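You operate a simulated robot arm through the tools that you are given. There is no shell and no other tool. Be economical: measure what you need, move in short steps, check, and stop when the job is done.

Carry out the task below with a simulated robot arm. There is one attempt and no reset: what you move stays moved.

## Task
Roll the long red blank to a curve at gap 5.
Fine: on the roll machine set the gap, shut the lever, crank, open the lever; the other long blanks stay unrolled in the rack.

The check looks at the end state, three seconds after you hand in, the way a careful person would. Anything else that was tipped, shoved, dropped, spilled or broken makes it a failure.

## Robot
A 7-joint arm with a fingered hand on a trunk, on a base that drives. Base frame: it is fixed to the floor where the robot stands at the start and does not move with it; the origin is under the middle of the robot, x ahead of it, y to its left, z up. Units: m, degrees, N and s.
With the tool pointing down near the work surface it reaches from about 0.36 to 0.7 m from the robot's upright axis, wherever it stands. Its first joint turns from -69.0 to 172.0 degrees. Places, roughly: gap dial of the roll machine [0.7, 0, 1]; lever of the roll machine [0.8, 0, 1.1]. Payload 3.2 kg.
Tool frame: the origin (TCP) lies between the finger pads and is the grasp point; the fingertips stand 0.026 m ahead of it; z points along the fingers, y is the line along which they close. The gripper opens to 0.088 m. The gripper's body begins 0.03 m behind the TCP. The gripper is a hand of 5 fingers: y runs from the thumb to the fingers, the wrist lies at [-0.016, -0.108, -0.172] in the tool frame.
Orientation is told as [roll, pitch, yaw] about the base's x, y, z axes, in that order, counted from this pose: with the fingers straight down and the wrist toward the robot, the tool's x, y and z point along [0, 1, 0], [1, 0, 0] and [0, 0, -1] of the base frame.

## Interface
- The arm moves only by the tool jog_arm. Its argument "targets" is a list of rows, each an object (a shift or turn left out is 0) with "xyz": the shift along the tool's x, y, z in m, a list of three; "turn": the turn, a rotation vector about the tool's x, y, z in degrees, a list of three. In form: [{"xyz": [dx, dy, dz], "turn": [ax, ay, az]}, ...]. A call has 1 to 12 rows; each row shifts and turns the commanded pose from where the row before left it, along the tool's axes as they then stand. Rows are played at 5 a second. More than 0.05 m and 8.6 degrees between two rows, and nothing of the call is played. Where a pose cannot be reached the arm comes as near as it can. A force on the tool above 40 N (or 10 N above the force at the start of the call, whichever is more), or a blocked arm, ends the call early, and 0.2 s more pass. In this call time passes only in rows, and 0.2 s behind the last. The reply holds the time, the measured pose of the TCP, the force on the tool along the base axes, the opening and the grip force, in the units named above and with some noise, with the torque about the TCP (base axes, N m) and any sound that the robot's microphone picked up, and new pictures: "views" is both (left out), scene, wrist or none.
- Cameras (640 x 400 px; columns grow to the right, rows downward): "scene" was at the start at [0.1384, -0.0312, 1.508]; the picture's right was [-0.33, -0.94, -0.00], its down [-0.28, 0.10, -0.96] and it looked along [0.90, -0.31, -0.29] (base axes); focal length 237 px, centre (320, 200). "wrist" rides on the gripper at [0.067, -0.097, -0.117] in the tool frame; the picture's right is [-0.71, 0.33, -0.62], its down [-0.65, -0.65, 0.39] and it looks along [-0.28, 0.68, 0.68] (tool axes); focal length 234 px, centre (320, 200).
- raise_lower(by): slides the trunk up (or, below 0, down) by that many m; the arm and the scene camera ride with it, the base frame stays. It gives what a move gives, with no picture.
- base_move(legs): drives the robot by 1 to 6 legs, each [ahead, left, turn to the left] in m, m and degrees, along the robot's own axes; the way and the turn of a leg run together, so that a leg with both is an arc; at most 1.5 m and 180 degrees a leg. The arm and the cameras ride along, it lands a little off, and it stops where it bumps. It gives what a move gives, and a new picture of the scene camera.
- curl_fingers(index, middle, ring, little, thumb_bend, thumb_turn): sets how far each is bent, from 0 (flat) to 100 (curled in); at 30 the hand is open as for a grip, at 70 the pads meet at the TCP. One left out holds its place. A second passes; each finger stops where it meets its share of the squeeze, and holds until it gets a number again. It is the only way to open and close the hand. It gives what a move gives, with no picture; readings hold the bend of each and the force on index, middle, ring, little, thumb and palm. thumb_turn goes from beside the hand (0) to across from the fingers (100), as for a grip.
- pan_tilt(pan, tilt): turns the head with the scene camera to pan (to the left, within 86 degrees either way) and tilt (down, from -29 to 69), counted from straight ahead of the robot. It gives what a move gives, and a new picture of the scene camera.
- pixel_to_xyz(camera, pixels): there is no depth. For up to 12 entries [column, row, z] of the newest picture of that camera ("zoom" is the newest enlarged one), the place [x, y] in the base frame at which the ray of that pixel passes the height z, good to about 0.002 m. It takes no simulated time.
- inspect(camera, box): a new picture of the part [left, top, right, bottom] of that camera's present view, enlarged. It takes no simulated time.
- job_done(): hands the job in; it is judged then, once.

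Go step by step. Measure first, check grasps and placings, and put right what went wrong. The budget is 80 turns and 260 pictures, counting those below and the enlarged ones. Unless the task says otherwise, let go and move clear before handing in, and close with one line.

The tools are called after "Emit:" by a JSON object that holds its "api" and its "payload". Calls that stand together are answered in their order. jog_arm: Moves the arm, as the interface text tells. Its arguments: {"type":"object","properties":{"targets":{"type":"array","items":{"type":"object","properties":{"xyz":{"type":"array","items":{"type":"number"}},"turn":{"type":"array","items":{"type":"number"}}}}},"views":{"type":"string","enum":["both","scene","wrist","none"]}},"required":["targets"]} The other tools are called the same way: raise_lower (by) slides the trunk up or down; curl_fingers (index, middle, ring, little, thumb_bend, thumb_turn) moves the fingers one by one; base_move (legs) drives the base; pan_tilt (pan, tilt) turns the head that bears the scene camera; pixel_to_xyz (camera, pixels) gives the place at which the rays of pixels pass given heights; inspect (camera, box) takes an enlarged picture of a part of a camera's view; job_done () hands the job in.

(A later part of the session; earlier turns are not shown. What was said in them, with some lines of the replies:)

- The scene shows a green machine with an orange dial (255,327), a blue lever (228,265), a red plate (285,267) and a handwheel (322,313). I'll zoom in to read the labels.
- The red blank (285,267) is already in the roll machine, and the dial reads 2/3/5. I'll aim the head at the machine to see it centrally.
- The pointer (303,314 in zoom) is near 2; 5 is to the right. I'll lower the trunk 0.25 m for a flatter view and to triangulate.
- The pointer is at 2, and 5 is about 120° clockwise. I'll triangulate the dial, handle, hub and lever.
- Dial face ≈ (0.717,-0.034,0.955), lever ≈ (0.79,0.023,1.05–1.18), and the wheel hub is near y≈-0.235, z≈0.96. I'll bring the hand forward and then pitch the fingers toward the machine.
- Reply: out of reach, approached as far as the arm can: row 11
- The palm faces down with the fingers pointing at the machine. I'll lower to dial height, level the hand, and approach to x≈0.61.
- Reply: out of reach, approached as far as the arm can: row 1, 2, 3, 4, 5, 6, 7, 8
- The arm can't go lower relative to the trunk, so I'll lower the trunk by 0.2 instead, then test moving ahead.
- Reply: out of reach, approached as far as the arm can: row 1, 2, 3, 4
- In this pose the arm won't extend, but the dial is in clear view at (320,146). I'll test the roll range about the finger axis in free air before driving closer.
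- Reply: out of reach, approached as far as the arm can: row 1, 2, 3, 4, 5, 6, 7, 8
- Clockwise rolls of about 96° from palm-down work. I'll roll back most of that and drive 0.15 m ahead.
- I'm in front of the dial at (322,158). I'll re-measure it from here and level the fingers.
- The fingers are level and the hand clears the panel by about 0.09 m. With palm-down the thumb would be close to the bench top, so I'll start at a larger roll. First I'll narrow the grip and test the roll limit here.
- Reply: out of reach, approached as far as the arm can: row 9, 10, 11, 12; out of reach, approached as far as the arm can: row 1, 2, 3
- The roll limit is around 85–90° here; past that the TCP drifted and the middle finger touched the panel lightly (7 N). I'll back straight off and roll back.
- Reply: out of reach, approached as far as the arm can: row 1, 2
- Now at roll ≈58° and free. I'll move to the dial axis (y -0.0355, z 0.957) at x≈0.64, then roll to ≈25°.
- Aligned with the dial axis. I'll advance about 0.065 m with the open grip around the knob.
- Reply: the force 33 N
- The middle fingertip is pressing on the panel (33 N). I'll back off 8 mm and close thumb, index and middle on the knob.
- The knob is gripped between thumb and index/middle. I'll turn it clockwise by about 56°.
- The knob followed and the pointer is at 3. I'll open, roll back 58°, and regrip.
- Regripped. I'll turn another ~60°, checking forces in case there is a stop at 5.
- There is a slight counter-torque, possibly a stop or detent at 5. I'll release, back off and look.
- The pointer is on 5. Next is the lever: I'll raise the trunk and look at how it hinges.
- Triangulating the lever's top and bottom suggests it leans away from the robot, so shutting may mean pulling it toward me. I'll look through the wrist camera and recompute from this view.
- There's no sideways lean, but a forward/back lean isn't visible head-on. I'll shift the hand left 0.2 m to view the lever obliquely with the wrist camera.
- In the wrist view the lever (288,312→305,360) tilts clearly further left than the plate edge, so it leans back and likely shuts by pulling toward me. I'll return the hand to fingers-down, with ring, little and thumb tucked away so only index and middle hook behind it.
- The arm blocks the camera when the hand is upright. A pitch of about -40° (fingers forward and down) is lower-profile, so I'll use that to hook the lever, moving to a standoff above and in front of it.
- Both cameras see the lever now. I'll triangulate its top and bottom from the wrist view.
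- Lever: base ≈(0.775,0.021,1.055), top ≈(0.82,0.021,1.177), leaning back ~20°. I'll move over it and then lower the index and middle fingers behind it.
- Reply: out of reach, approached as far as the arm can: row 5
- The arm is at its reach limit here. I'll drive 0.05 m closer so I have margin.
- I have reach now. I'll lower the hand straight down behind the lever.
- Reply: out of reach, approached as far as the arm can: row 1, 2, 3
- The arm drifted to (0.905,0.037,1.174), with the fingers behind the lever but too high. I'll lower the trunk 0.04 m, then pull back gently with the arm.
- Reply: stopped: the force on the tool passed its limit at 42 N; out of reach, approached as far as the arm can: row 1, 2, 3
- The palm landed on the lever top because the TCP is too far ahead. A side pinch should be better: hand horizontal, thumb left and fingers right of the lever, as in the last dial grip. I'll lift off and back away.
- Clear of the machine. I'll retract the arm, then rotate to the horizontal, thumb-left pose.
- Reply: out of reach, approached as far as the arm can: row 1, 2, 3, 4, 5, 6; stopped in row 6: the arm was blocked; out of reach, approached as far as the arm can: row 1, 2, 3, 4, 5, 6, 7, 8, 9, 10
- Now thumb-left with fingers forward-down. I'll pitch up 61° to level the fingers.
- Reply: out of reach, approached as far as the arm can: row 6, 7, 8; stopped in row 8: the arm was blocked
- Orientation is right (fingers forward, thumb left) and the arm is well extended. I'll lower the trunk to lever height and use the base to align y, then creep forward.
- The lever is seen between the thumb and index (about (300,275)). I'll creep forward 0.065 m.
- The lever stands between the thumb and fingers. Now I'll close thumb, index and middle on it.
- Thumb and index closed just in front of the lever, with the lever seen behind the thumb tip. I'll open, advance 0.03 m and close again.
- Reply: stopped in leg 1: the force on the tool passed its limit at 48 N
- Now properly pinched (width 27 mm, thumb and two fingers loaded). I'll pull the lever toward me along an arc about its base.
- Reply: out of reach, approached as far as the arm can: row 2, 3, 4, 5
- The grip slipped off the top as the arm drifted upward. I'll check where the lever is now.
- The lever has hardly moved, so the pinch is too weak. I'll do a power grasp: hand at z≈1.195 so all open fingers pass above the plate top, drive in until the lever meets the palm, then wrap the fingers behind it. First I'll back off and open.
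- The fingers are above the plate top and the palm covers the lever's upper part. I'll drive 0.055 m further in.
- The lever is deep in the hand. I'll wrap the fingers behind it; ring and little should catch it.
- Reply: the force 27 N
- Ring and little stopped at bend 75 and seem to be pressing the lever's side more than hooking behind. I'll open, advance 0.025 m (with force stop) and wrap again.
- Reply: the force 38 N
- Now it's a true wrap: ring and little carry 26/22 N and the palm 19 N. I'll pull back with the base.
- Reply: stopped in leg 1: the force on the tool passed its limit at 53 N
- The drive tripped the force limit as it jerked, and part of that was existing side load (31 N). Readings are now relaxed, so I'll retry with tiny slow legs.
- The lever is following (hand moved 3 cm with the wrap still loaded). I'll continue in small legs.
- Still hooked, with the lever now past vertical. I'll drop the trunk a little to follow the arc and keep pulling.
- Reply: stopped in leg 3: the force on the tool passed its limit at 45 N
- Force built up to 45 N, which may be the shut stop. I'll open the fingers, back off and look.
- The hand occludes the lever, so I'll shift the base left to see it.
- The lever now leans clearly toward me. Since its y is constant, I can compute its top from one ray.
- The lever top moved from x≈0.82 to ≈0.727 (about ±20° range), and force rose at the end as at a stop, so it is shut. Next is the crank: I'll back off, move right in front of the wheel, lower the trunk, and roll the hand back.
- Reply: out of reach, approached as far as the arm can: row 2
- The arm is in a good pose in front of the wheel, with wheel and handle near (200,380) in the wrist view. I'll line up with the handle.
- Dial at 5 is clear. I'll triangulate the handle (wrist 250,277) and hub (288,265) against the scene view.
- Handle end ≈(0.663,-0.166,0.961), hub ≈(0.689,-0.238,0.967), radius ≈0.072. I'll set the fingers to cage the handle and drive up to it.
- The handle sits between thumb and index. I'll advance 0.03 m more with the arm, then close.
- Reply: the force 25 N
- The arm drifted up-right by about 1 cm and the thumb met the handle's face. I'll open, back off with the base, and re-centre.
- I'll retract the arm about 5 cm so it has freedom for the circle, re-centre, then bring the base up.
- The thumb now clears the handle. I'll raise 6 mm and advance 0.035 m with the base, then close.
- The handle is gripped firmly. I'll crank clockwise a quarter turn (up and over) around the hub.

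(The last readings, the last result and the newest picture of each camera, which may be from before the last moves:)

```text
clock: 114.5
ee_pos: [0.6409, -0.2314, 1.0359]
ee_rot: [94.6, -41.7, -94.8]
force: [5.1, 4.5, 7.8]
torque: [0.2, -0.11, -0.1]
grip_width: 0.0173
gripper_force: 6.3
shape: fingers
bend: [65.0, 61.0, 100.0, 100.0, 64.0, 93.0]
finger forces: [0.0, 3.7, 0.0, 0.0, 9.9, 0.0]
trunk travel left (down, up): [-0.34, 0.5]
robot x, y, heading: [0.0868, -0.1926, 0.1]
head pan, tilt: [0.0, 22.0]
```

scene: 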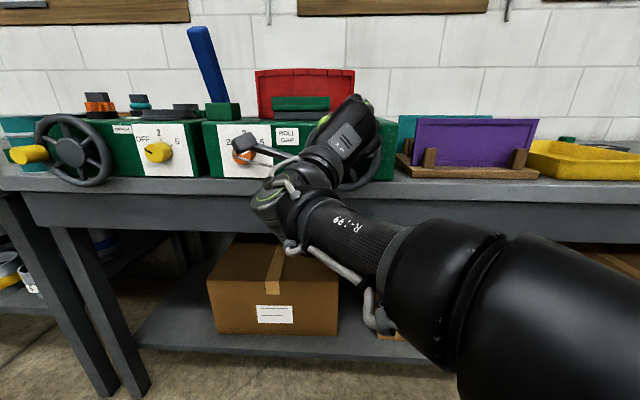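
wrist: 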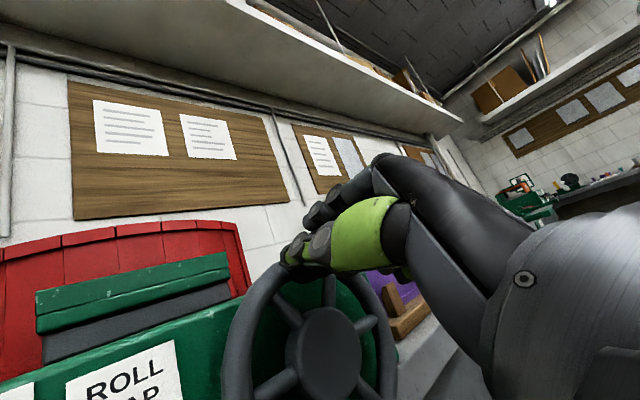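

The red blank is visibly bending (arched top), so the lever is shut and clockwise cranking works. I'll nudge the grip in 5 mm, re-close and continue the next quarter.

Emit:
{"api": "jog_arm", "payload": {"targets": [{"xyz": [0, 0, 0.006]}], "views": "none"}}

Emit:
{"api": "curl_fingers", "payload": {"index": 68, "middle": 68, "thumb_bend": 68}}

Emit:
{"api": "jog_arm", "payload": {"targets": [{"xyz": [-0.0131, 0.0136, 0]}, {"xyz": [-0.0161, 0.0096, 0]}, {"xyz": [-0.0181, 0.0052, 0]}, {"xyz": [-0.0188, 0.0003, 0]}, {"xyz": [-0.0183, -0.0046, 0]}, {"xyz": [-0.0164, -0.0091, 0]}], "views": "both"}}

```text
clock: 114.9
ee_pos: [0.6429, -0.2283, 1.036]
ee_rot: [94.9, -41.6, -95.0]
force: [-13.6, 6.0, 2.9]
torque: [0.11, 0.03, 0.09]
grip_width: 0.0161
gripper_force: 8.4
shape: fingers
bend: [65.0, 61.0, 100.0, 100.0, 64.0, 94.0]
finger forces: [0.1, 4.1, 0.0, 0.0, 13.8, 0.0]
trunk travel left (down, up): [-0.34, 0.5]
robot x, y, heading: [0.0828, -0.1941, 0.4]
head pan, tilt: [0.0, 22.0]
```

```text
clock: 115.9
ee_pos: [0.6437, -0.2302, 1.0364]
ee_rot: [94.8, -41.6, -94.7]
force: [-14.8, 2.8, 3.4]
torque: [0.09, 0.01, 0.01]
grip_width: 0.012
gripper_force: 10.4
shape: fingers
bend: [67.0, 61.0, 100.0, 100.0, 66.0, 95.0]
finger forces: [0.4, 6.8, 0.1, 0.0, 14.3, 0.0]
trunk travel left (down, up): [-0.34, 0.5]
robot x, y, heading: [0.0839, -0.1937, 0.3]
head pan, tilt: [0.0, 22.0]
```

```text
clock: 117.3
ee_pos: [0.6443, -0.3022, 0.9762]
ee_rot: [95.6, -41.8, -95.1]
force: [-4.6, 10.1, 25.9]
torque: [0.28, -0.05, 0.01]
grip_width: 0.0001
gripper_force: 13.4
shape: fingers
bend: [67.0, 68.0, 100.0, 100.0, 74.0, 89.0]
finger forces: [0.1, 0.4, 0.1, 0.1, 26.4, 0.0]
trunk travel left (down, up): [-0.34, 0.5]
robot x, y, heading: [0.0822, -0.1917, 0.4]
head pan, tilt: [0.0, 22.0]
```

scene: 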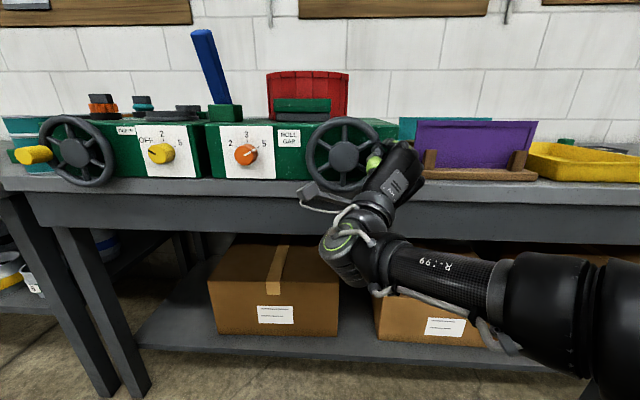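
wrist: 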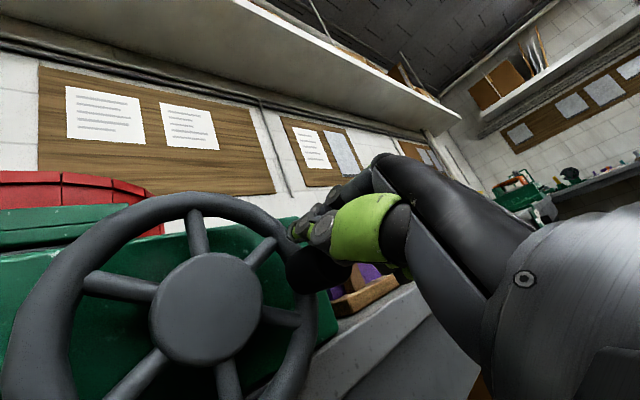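

The blank is curving more. The handle has slipped below the thumb, which is pressing it from above, so I'll look closely to regrip.

Emit:
{"api": "inspect", "payload": {"camera": "wrist", "box": [180, 150, 440, 345]}}

Emit:
{"api": "inspect", "payload": {"camera": "scene", "box": [230, 50, 430, 210]}}

Emit:
{"api": "pixel_to_xyz", "payload": {"camera": "wrist", "pixels": [[330, 272, 0.94], [330, 272, 0.95], [330, 272, 0.96], [330, 272, 0.97]]}}

```text
2.05 times, centred on (310, 248) of wrist
```

zoom: 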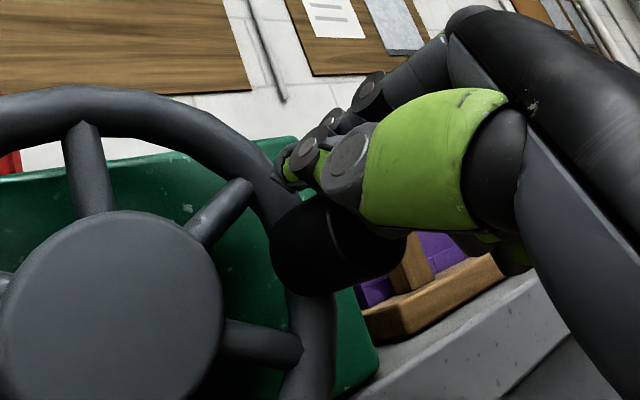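

```text
2.50 times, centred on (330, 130) of scene
```

zoom: 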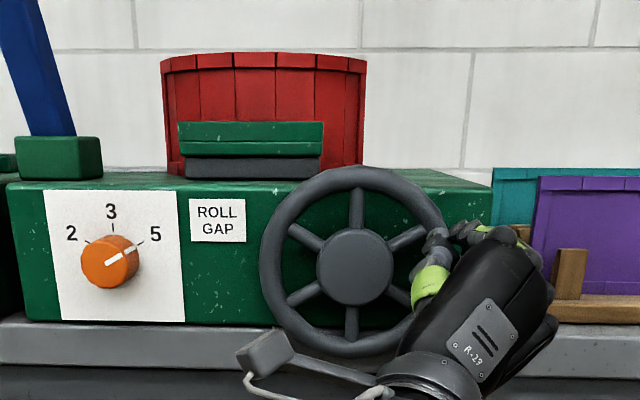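

```text
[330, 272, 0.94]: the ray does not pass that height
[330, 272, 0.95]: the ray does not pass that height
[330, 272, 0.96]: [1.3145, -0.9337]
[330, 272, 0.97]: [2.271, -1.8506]
```

The blank is clearly curved. The handle is now at about 3–4 o'clock (≈ y -0.309, z 0.955), so I'll open, pull back, recentre and regrip.

Emit:
{"api": "curl_fingers", "payload": {"index": 40, "middle": 40, "thumb_bend": 36, "thumb_turn": 97}}

Emit:
{"api": "jog_arm", "payload": {"targets": [{"xyz": [0, 0, -0.025]}, {"xyz": [0, 0, -0.025]}, {"xyz": [-0.0234, -0.0113, 0]}], "views": "both"}}

Emit:
{"api": "inspect", "payload": {"camera": "wrist", "box": [180, 150, 440, 345]}}

```text
clock: 118.3
ee_pos: [0.6513, -0.3084, 0.9649]
ee_rot: [93.9, -41.6, -94.3]
force: [0.7, -0.2, -0.1]
torque: [0.02, -0.03, -0.06]
grip_width: 0.0711
gripper_force: 0.1
shape: fingers
bend: [40.0, 40.0, 100.0, 100.0, 36.0, 97.0]
finger forces: [0.1, 0.0, 0.1, 0.1, 0.1, 0.0]
trunk travel left (down, up): [-0.34, 0.5]
robot x, y, heading: [0.0813, -0.1943, 0.2]
head pan, tilt: [0.0, 22.0]
```

```text
clock: 119.1
ee_pos: [0.6004, -0.315, 0.9399]
ee_rot: [94.5, -41.5, -94.5]
force: [-0.4, 0.6, 0.1]
torque: [0.0, 0.0, 0.03]
grip_width: 0.071
gripper_force: 0.0
shape: fingers
bend: [40.0, 40.0, 100.0, 100.0, 36.0, 97.0]
finger forces: [0.1, 0.0, 0.0, 0.0, 0.1, 0.1]
trunk travel left (down, up): [-0.34, 0.5]
robot x, y, heading: [0.0807, -0.195, 0.2]
head pan, tilt: [0.0, 22.0]
```

scene: 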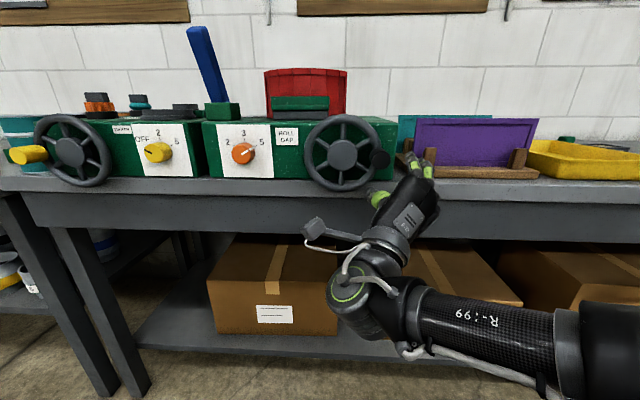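
wrist: 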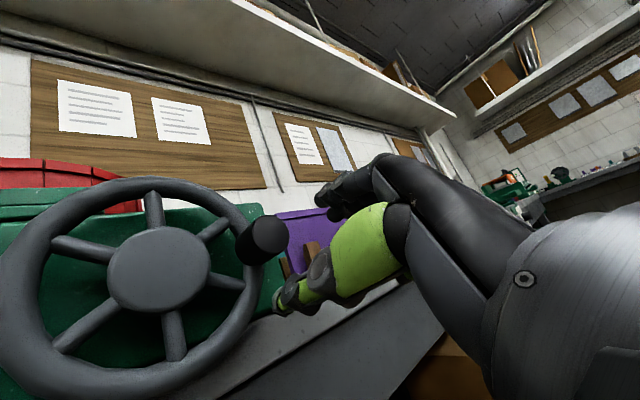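

```text
2.05 times, centred on (310, 248) of wrist
```

zoom: 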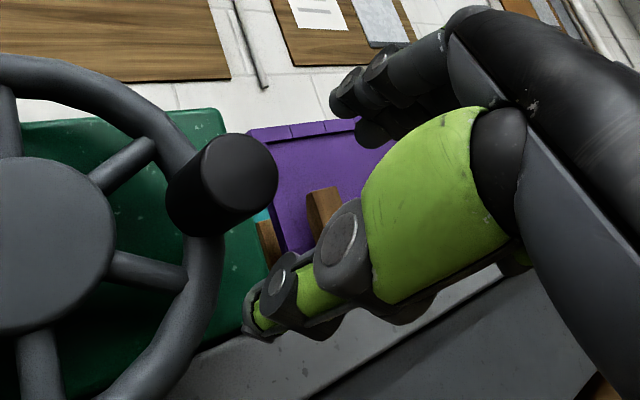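

The handle is now visible at wrist (271,235) and scene (380,158). I'll triangulate it.

Emit:
{"api": "pixel_to_xyz", "payload": {"camera": "wrist", "pixels": [[271, 235, 0.96], [271, 235, 0.97], [271, 235, 0.98]]}}

Emit:
{"api": "pixel_to_xyz", "payload": {"camera": "scene", "pixels": [[381, 159, 0.95], [381, 159, 0.96], [381, 159, 0.97], [342, 154, 0.965]]}}

```text
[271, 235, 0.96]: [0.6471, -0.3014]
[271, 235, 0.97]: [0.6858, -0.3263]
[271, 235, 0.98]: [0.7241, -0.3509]
```

```text
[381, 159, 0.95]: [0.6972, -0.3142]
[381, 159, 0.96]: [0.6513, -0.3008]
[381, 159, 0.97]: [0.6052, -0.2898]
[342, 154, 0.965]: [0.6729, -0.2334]
```

Handle ≈(0.655,-0.304,0.961). I'll centre on it, advance and grip.

Emit:
{"api": "jog_arm", "payload": {"targets": [{"xyz": [0.0173, -0.0014, 0]}, {"xyz": [0, 0, 0.016]}, {"xyz": [0, 0, 0.016]}, {"xyz": [0, 0, 0.016]}], "views": "none"}}

Emit:
{"api": "curl_fingers", "payload": {"index": 65, "middle": 65, "thumb_bend": 65}}

Emit:
{"api": "inspect", "payload": {"camera": "wrist", "box": [180, 150, 440, 345]}}

```text
clock: 120.1
ee_pos: [0.6487, -0.3048, 0.9544]
ee_rot: [94.2, -41.6, -94.5]
force: [-0.3, -0.6, 0.2]
torque: [0.01, 0.01, 0.03]
grip_width: 0.071
gripper_force: 0.1
shape: fingers
bend: [40.0, 40.0, 100.0, 100.0, 36.0, 97.0]
finger forces: [0.0, 0.1, 0.1, 0.0, 0.1, 0.0]
trunk travel left (down, up): [-0.34, 0.5]
robot x, y, heading: [0.0872, -0.1963, 0.4]
head pan, tilt: [0.0, 22.0]
```

```text
clock: 121.1
ee_pos: [0.6473, -0.3047, 0.9549]
ee_rot: [94.4, -41.5, -94.7]
force: [1.8, -3.4, 3.0]
torque: [0.05, 0.0, -0.04]
grip_width: 0.0324
gripper_force: 9.9
shape: fingers
bend: [57.0, 62.0, 100.0, 100.0, 58.0, 97.0]
finger forces: [9.8, 2.2, 0.0, 0.0, 7.8, 0.1]
trunk travel left (down, up): [-0.34, 0.5]
robot x, y, heading: [0.0836, -0.1946, 0.1]
head pan, tilt: [0.0, 22.0]
```

```text
2.05 times, centred on (310, 248) of wrist
```

zoom: 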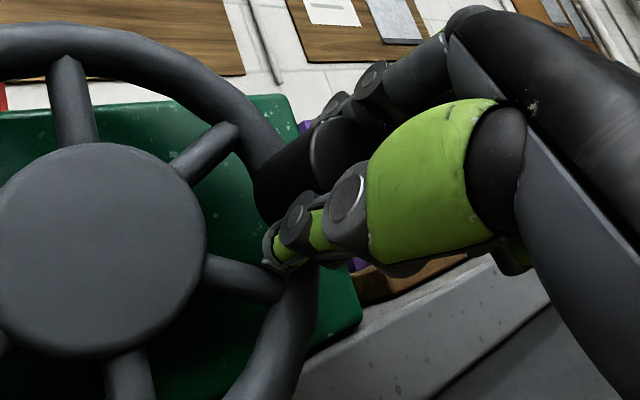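

Well gripped. I'll continue clockwise downward 45°, watching for arm reach limits.

Emit:
{"api": "jog_arm", "payload": {"targets": [{"xyz": [-0.0117, -0.0145, 0]}, {"xyz": [-0.0076, -0.017, 0]}, {"xyz": [-0.0029, -0.0183, 0]}], "views": "scene"}}

```text
clock: 121.9
ee_pos: [0.6509, -0.2798, 0.9054]
ee_rot: [94.1, -41.7, -94.1]
force: [-4.7, 0.9, 0.7]
torque: [-0.01, 0.05, 0.11]
grip_width: 0.0123
gripper_force: 2.2
shape: fingers
bend: [65.0, 65.0, 100.0, 100.0, 66.0, 97.0]
finger forces: [0.0, 0.0, 0.0, 0.1, 4.2, 0.0]
trunk travel left (down, up): [-0.34, 0.5]
robot x, y, heading: [0.0878, -0.1915, 0.3]
head pan, tilt: [0.0, 22.0]
```

scene: 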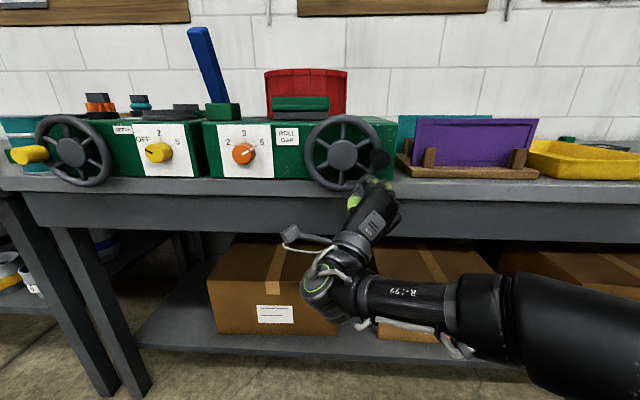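

The grip slipped off: the handle is still at 3 o'clock (381,158). Either the wheel is at its end or the index slipped, so I'll test by pushing down on the handle from above with the closed fingers.

Emit:
{"api": "jog_arm", "payload": {"targets": [{"xyz": [0, 0, -0.04]}, {"xyz": [0.024, 0.0372, 0]}, {"xyz": [0.024, 0.0372, 0]}, {"xyz": [0, 0, 0.02]}, {"xyz": [0, 0, 0.02]}], "views": "wrist"}}

Emit:
{"api": "inspect", "payload": {"camera": "scene", "box": [230, 50, 430, 210]}}

```text
clock: 123.1
ee_pos: [0.6447, -0.3036, 0.9896]
ee_rot: [94.3, -41.6, -94.6]
force: [0.3, 0.0, 0.2]
torque: [-0.01, 0.01, -0.01]
grip_width: 0.0135
gripper_force: 0.1
shape: fingers
bend: [65.0, 65.0, 100.0, 100.0, 65.0, 97.0]
finger forces: [0.1, 0.0, 0.0, 0.0, 0.3, 0.0]
trunk travel left (down, up): [-0.34, 0.5]
robot x, y, heading: [0.0848, -0.1958, 0.4]
head pan, tilt: [0.0, 22.0]
```

wrist: 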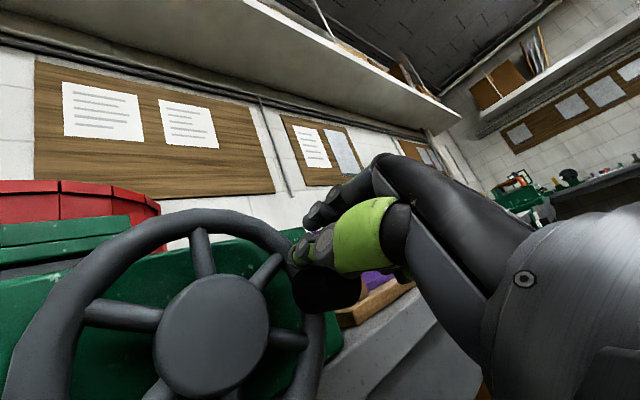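

```text
2.50 times, centred on (330, 130) of scene
```

zoom: 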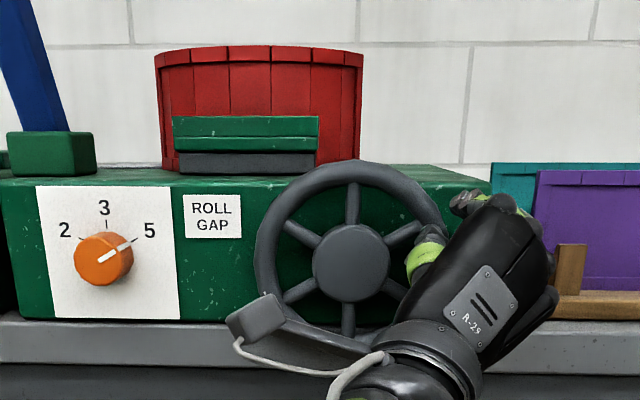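

The closed fingers are over the handle. I'll push down in 1 cm steps.

Emit:
{"api": "jog_arm", "payload": {"targets": [{"xyz": [-0.0075, -0.0066, 0]}, {"xyz": [-0.0075, -0.0066, 0]}, {"xyz": [-0.0075, -0.0066, 0]}, {"xyz": [-0.0065, -0.008, 0]}, {"xyz": [-0.006, -0.009, 0]}], "views": "both"}}

```text
clock: 124.1
ee_pos: [0.6389, -0.3002, 0.9677]
ee_rot: [97.6, -41.6, -96.3]
force: [-4.4, 5.3, 23.2]
torque: [0.19, -0.23, 0.07]
grip_width: 0.0032
gripper_force: 12.0
shape: fingers
bend: [65.0, 62.0, 100.0, 100.0, 74.0, 89.0]
finger forces: [0.1, 2.9, 0.0, 0.1, 20.9, 0.0]
trunk travel left (down, up): [-0.34, 0.5]
robot x, y, heading: [0.0827, -0.1925, 0.2]
head pan, tilt: [0.0, 22.0]
stopped in row 5: the force on the tool passed its limit at 43 N (the readings are from after the stop); the commanded pose is now the measured one
```

scene: 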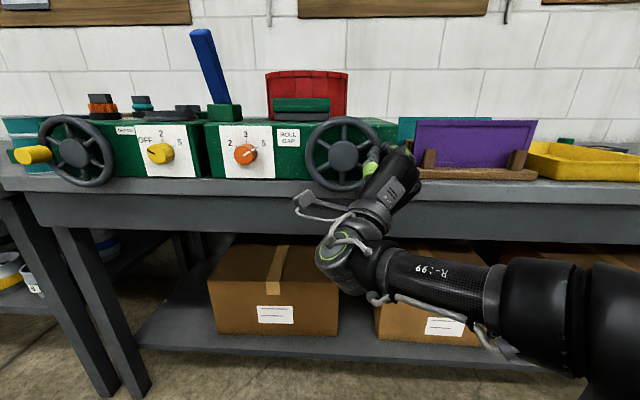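
wrist: 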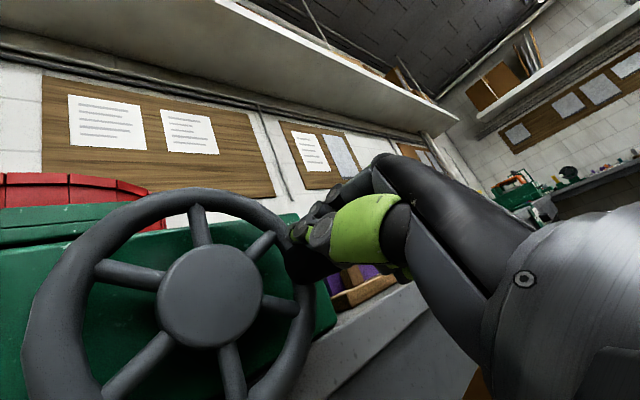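

The wheel is blocked at 43 N, so it has reached its end stop and the blank is fully rolled. Next I'll open the lever by pushing it back with the pinched fingertips: back off, raise, and shift left.

Emit:
{"api": "jog_arm", "payload": {"targets": [{"xyz": [0.008, 0.008, 0]}, {"xyz": [0, 0, -0.04]}], "views": "none"}}

Emit:
{"api": "base_move", "payload": {"legs": [[-0.08, 0, 0]]}}

Emit:
{"api": "raise_lower", "payload": {"by": 0.18}}

Emit:
{"api": "curl_fingers", "payload": {"index": 72, "middle": 72, "thumb_bend": 72, "thumb_turn": 97}}

Emit:
{"api": "base_move", "payload": {"legs": [[0, 0.325, 0]]}}

```text
clock: 124.7
ee_pos: [0.6057, -0.3045, 0.9666]
ee_rot: [95.5, -41.4, -95.3]
force: [-0.2, -0.8, 0.7]
torque: [0.02, -0.01, 0.02]
grip_width: 0.0138
gripper_force: 0.1
shape: fingers
bend: [65.0, 65.0, 100.0, 100.0, 65.0, 97.0]
finger forces: [0.1, 0.0, 0.0, 0.0, 0.0, 0.0]
trunk travel left (down, up): [-0.34, 0.5]
robot x, y, heading: [0.0849, -0.1918, 0.2]
head pan, tilt: [0.0, 22.0]
```

```text
clock: 125.8
ee_pos: [0.5231, -0.3033, 0.9686]
ee_rot: [96.1, -41.5, -95.6]
force: [0.0, 0.0, 0.0]
torque: [0.02, -0.01, 0.01]
grip_width: 0.0141
gripper_force: 0.1
shape: fingers
bend: [65.0, 65.0, 100.0, 100.0, 65.0, 97.0]
finger forces: [0.0, 0.1, 0.0, 0.0, 0.0, 0.0]
trunk travel left (down, up): [-0.34, 0.5]
robot x, y, heading: [0.0044, -0.1953, 0.7]
head pan, tilt: [0.0, 22.0]
```

scene: 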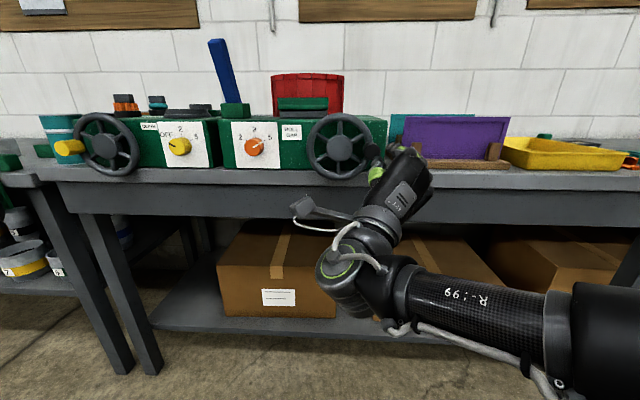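

```text
clock: 127.8
ee_pos: [0.5236, -0.3048, 1.15]
ee_rot: [96.1, -41.5, -95.5]
force: [-0.5, 0.1, -0.2]
torque: [-0.01, 0.04, 0.0]
grip_width: 0.0139
gripper_force: 0.0
shape: fingers
bend: [65.0, 65.0, 100.0, 100.0, 65.0, 97.0]
finger forces: [0.0, 0.0, 0.0, 0.0, 0.0, 0.0]
trunk travel left (down, up): [-0.52, 0.32]
robot x, y, heading: [0.0026, -0.195, 0.5]
head pan, tilt: [0.0, 22.0]
```

```text
clock: 128.8
ee_pos: [0.5239, -0.3028, 1.1494]
ee_rot: [96.0, -41.7, -95.5]
force: [-0.3, -0.4, -0.9]
torque: [0.0, 0.0, 0.0]
grip_width: 0.0001
gripper_force: 0.0
shape: fingers
bend: [72.0, 72.0, 100.0, 100.0, 71.0, 100.0]
finger forces: [0.1, 0.1, 0.0, 0.0, 0.0, 0.0]
trunk travel left (down, up): [-0.52, 0.32]
robot x, y, heading: [0.0055, -0.1961, 0.5]
head pan, tilt: [0.0, 22.0]
```

```text
clock: 131.0
ee_pos: [0.5209, 0.0244, 1.1485]
ee_rot: [96.0, -41.7, -95.5]
force: [-0.4, 0.5, 0.1]
torque: [0.01, 0.04, -0.01]
grip_width: 0.0
gripper_force: 0.1
shape: fingers
bend: [72.0, 72.0, 100.0, 100.0, 71.0, 100.0]
finger forces: [0.0, 0.1, 0.1, 0.0, 0.0, 0.0]
trunk travel left (down, up): [-0.52, 0.32]
robot x, y, heading: [-0.0033, 0.1304, 0.4]
head pan, tilt: [0.0, 22.0]
```

scene: 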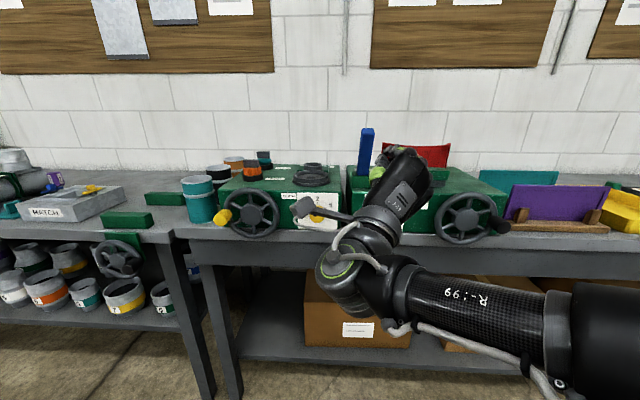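

Aligned with the lever. I'll drive forward 0.14 m to just in front of it.

Emit:
{"api": "base_move", "payload": {"legs": [[0.14, 0, 0]]}}

Emit:
{"api": "inspect", "payload": {"camera": "wrist", "box": [180, 150, 440, 345]}}

Emit:
{"api": "inspect", "payload": {"camera": "scene", "box": [300, 80, 500, 240]}}

```text
clock: 132.3
ee_pos: [0.6595, 0.0264, 1.1474]
ee_rot: [95.9, -41.6, -95.5]
force: [0.4, 0.5, 0.1]
torque: [-0.01, -0.02, 0.03]
grip_width: 0.0002
gripper_force: 0.0
shape: fingers
bend: [72.0, 72.0, 100.0, 100.0, 71.0, 100.0]
finger forces: [0.0, 0.0, 0.1, 0.1, 0.0, 0.1]
trunk travel left (down, up): [-0.52, 0.32]
robot x, y, heading: [0.1411, 0.1346, 0.6]
head pan, tilt: [0.0, 22.0]
```

scene: 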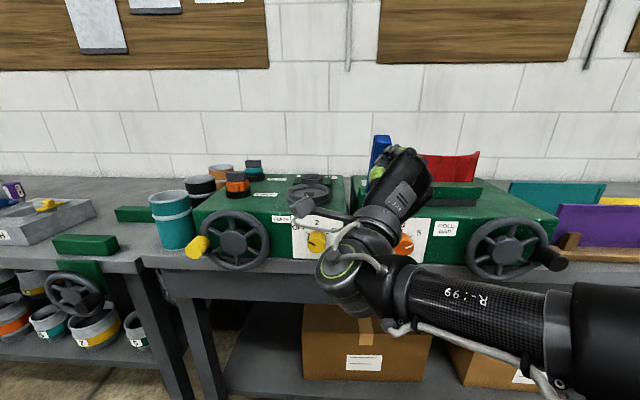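

```text
2.05 times, centred on (310, 248) of wrist
```

zoom: 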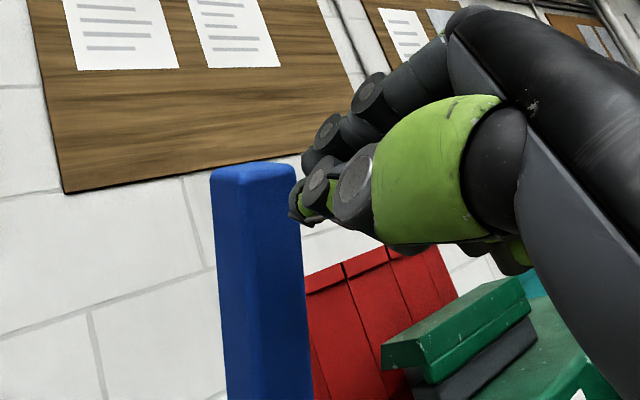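

```text
2.50 times, centred on (400, 160) of scene
```

zoom: 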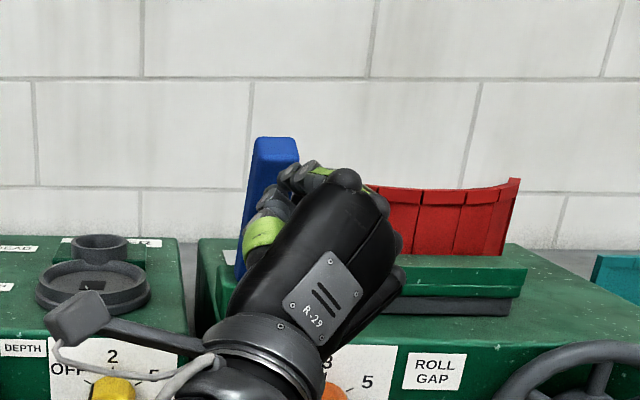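

The fingertips are about 5 mm right of the lever's centre. I'll nudge left and push forward in small legs.

Emit:
{"api": "base_move", "payload": {"legs": [[0.02, 0.008, 0], [0.01, 0, 0], [0.01, 0, 0], [0.01, 0, 0], [0.01, 0, 0], [0.01, 0, 0]]}}

Emit:
{"api": "inspect", "payload": {"camera": "wrist", "box": [180, 150, 440, 345]}}

```text
clock: 134.8
ee_pos: [0.7289, 0.033, 1.1482]
ee_rot: [95.9, -41.6, -95.4]
force: [0.8, 0.7, 0.2]
torque: [-0.01, 0.0, 0.01]
grip_width: 0.0
gripper_force: 0.0
shape: fingers
bend: [72.0, 72.0, 100.0, 100.0, 71.0, 100.0]
finger forces: [0.1, 0.0, 0.1, 0.0, 0.1, 0.0]
trunk travel left (down, up): [-0.52, 0.32]
robot x, y, heading: [0.2101, 0.1426, 0.4]
head pan, tilt: [0.0, 22.0]
```

scene: 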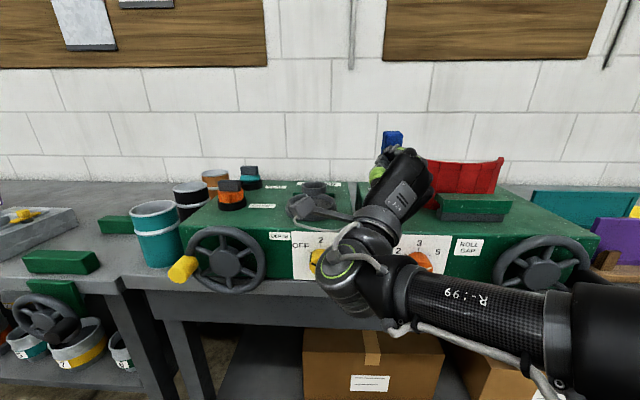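

```text
2.05 times, centred on (310, 248) of wrist
```

zoom: 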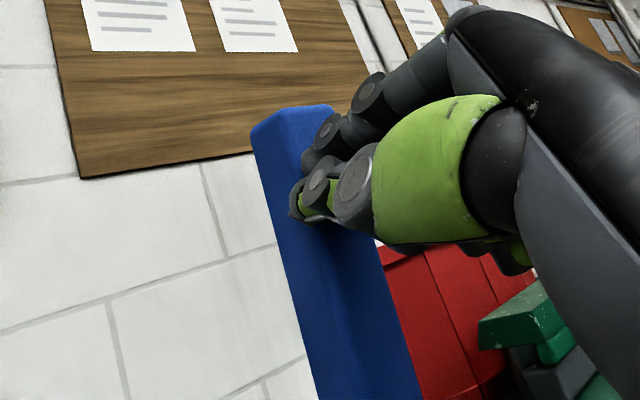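

The tips are right at the lever now. I'll continue pushing in small legs.

Emit:
{"api": "base_move", "payload": {"legs": [[0.01, 0, 0], [0.01, 0, 0], [0.01, 0, 0], [0.01, 0, 0], [0.01, 0, 0], [0.01, 0, 0]]}}

Emit:
{"api": "inspect", "payload": {"camera": "wrist", "box": [180, 150, 440, 345]}}

```text
clock: 137.3
ee_pos: [0.789, 0.035, 1.151]
ee_rot: [96.2, -41.7, -95.5]
force: [-5.2, 1.0, 1.7]
torque: [-0.02, -0.04, -0.06]
grip_width: 0.0
gripper_force: 2.9
shape: fingers
bend: [72.0, 72.0, 100.0, 100.0, 71.0, 100.0]
finger forces: [0.1, 5.9, 0.0, 0.1, 0.1, 0.1]
trunk travel left (down, up): [-0.52, 0.32]
robot x, y, heading: [0.2683, 0.1428, 0.7]
head pan, tilt: [0.0, 22.0]
```

scene: 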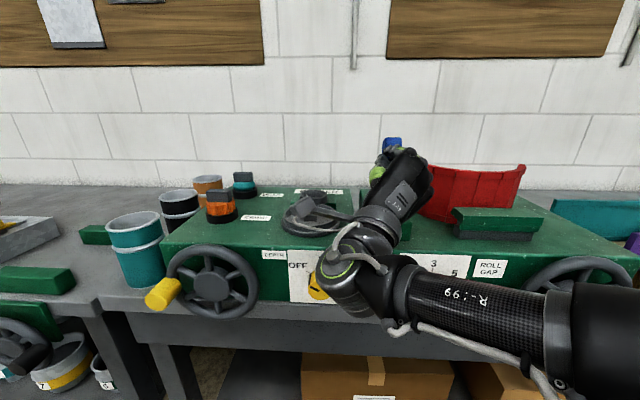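

```text
2.05 times, centred on (310, 248) of wrist
```

zoom: 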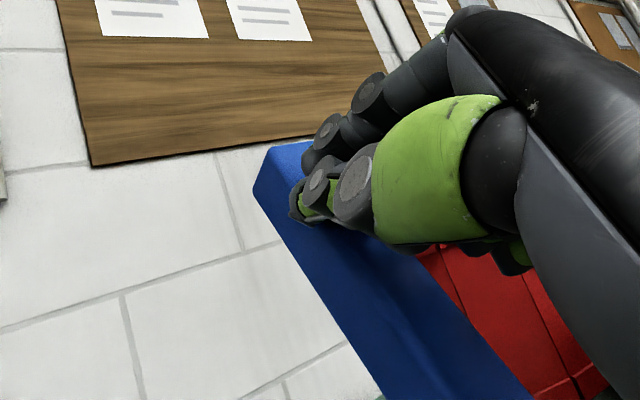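

The lever is tilting back with about 5 N. I'll continue until it meets its open stop.

Emit:
{"api": "base_move", "payload": {"legs": [[0.008, 0, 0], [0.008, 0, 0], [0.008, 0, 0], [0.008, 0, 0], [0.008, 0, 0]]}}

Emit:
{"api": "inspect", "payload": {"camera": "wrist", "box": [180, 150, 440, 345]}}

```text
clock: 139.1
ee_pos: [0.8049, 0.0344, 1.1616]
ee_rot: [98.8, -41.2, -97.6]
force: [-18.9, -0.3, 6.8]
torque: [-0.06, 0.03, -0.02]
grip_width: 0.0
gripper_force: 10.4
shape: fingers
bend: [72.0, 82.0, 100.0, 100.0, 71.0, 99.0]
finger forces: [8.6, 12.2, 0.0, 0.0, 1.1, 0.0]
trunk travel left (down, up): [-0.52, 0.32]
robot x, y, heading: [0.2975, 0.1439, 0.3]
head pan, tilt: [0.0, 22.0]
stopped in leg 4: the force on the tool passed its limit at 43 N (the readings are from after the stop); the commanded pose is now the measured one
```

scene: 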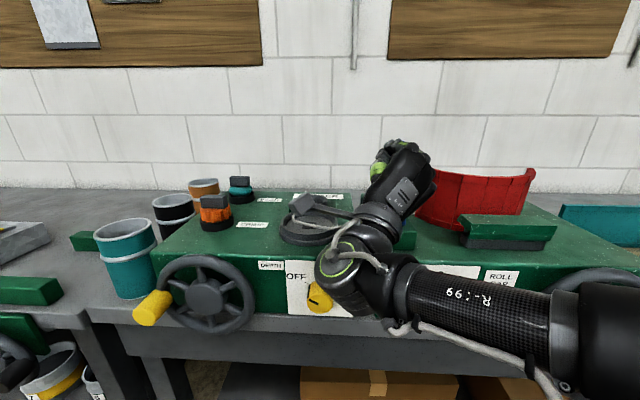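

```text
2.05 times, centred on (310, 248) of wrist
```

zoom: 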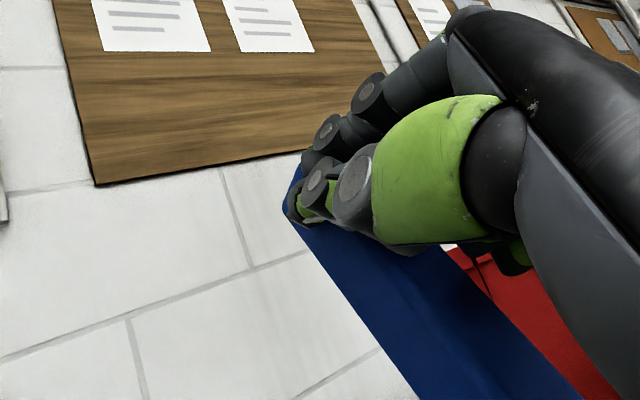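

Hitting 43 N shows the lever is at its open stop. I'll back away and look at the whole machine.

Emit:
{"api": "base_move", "payload": {"legs": [[-0.3, 0, 0], [0, 0.2, 0]]}}

Emit:
{"api": "inspect", "payload": {"camera": "scene", "box": [380, 80, 600, 250]}}

```text
clock: 142.4
ee_pos: [0.5105, 0.2284, 1.1566]
ee_rot: [97.5, -41.4, -96.8]
force: [0.0, 0.1, 0.8]
torque: [0.01, 0.04, 0.01]
grip_width: 0.0
gripper_force: 0.1
shape: fingers
bend: [72.0, 72.0, 100.0, 100.0, 71.0, 100.0]
finger forces: [0.1, 0.0, 0.1, 0.1, 0.1, 0.0]
trunk travel left (down, up): [-0.52, 0.32]
robot x, y, heading: [-0.0073, 0.3415, 0.5]
head pan, tilt: [0.0, 22.0]
```

scene: 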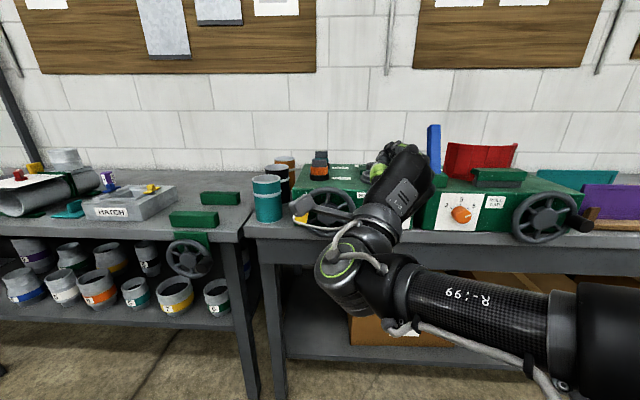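

```text
2.35 times, centred on (490, 165) of scene
```

zoom: 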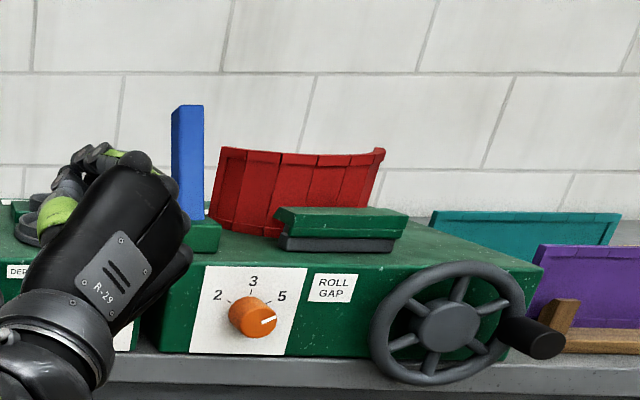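

The red blank is curved, the dial is on 5, the lever is back open and the other blanks are still flat in the rack. The hand is clear, so I'll hand in.

Emit:
{"api": "job_done", "payload": {}}

```text
The job is handed in.
```

I rolled the long red blank to a curve at gap 5 and handed the job in. The crank was turned about half a turn clockwise until it hit a hard stop. The lever is open again, the dial points at 5, and the other long blanks are still flat in the rack.
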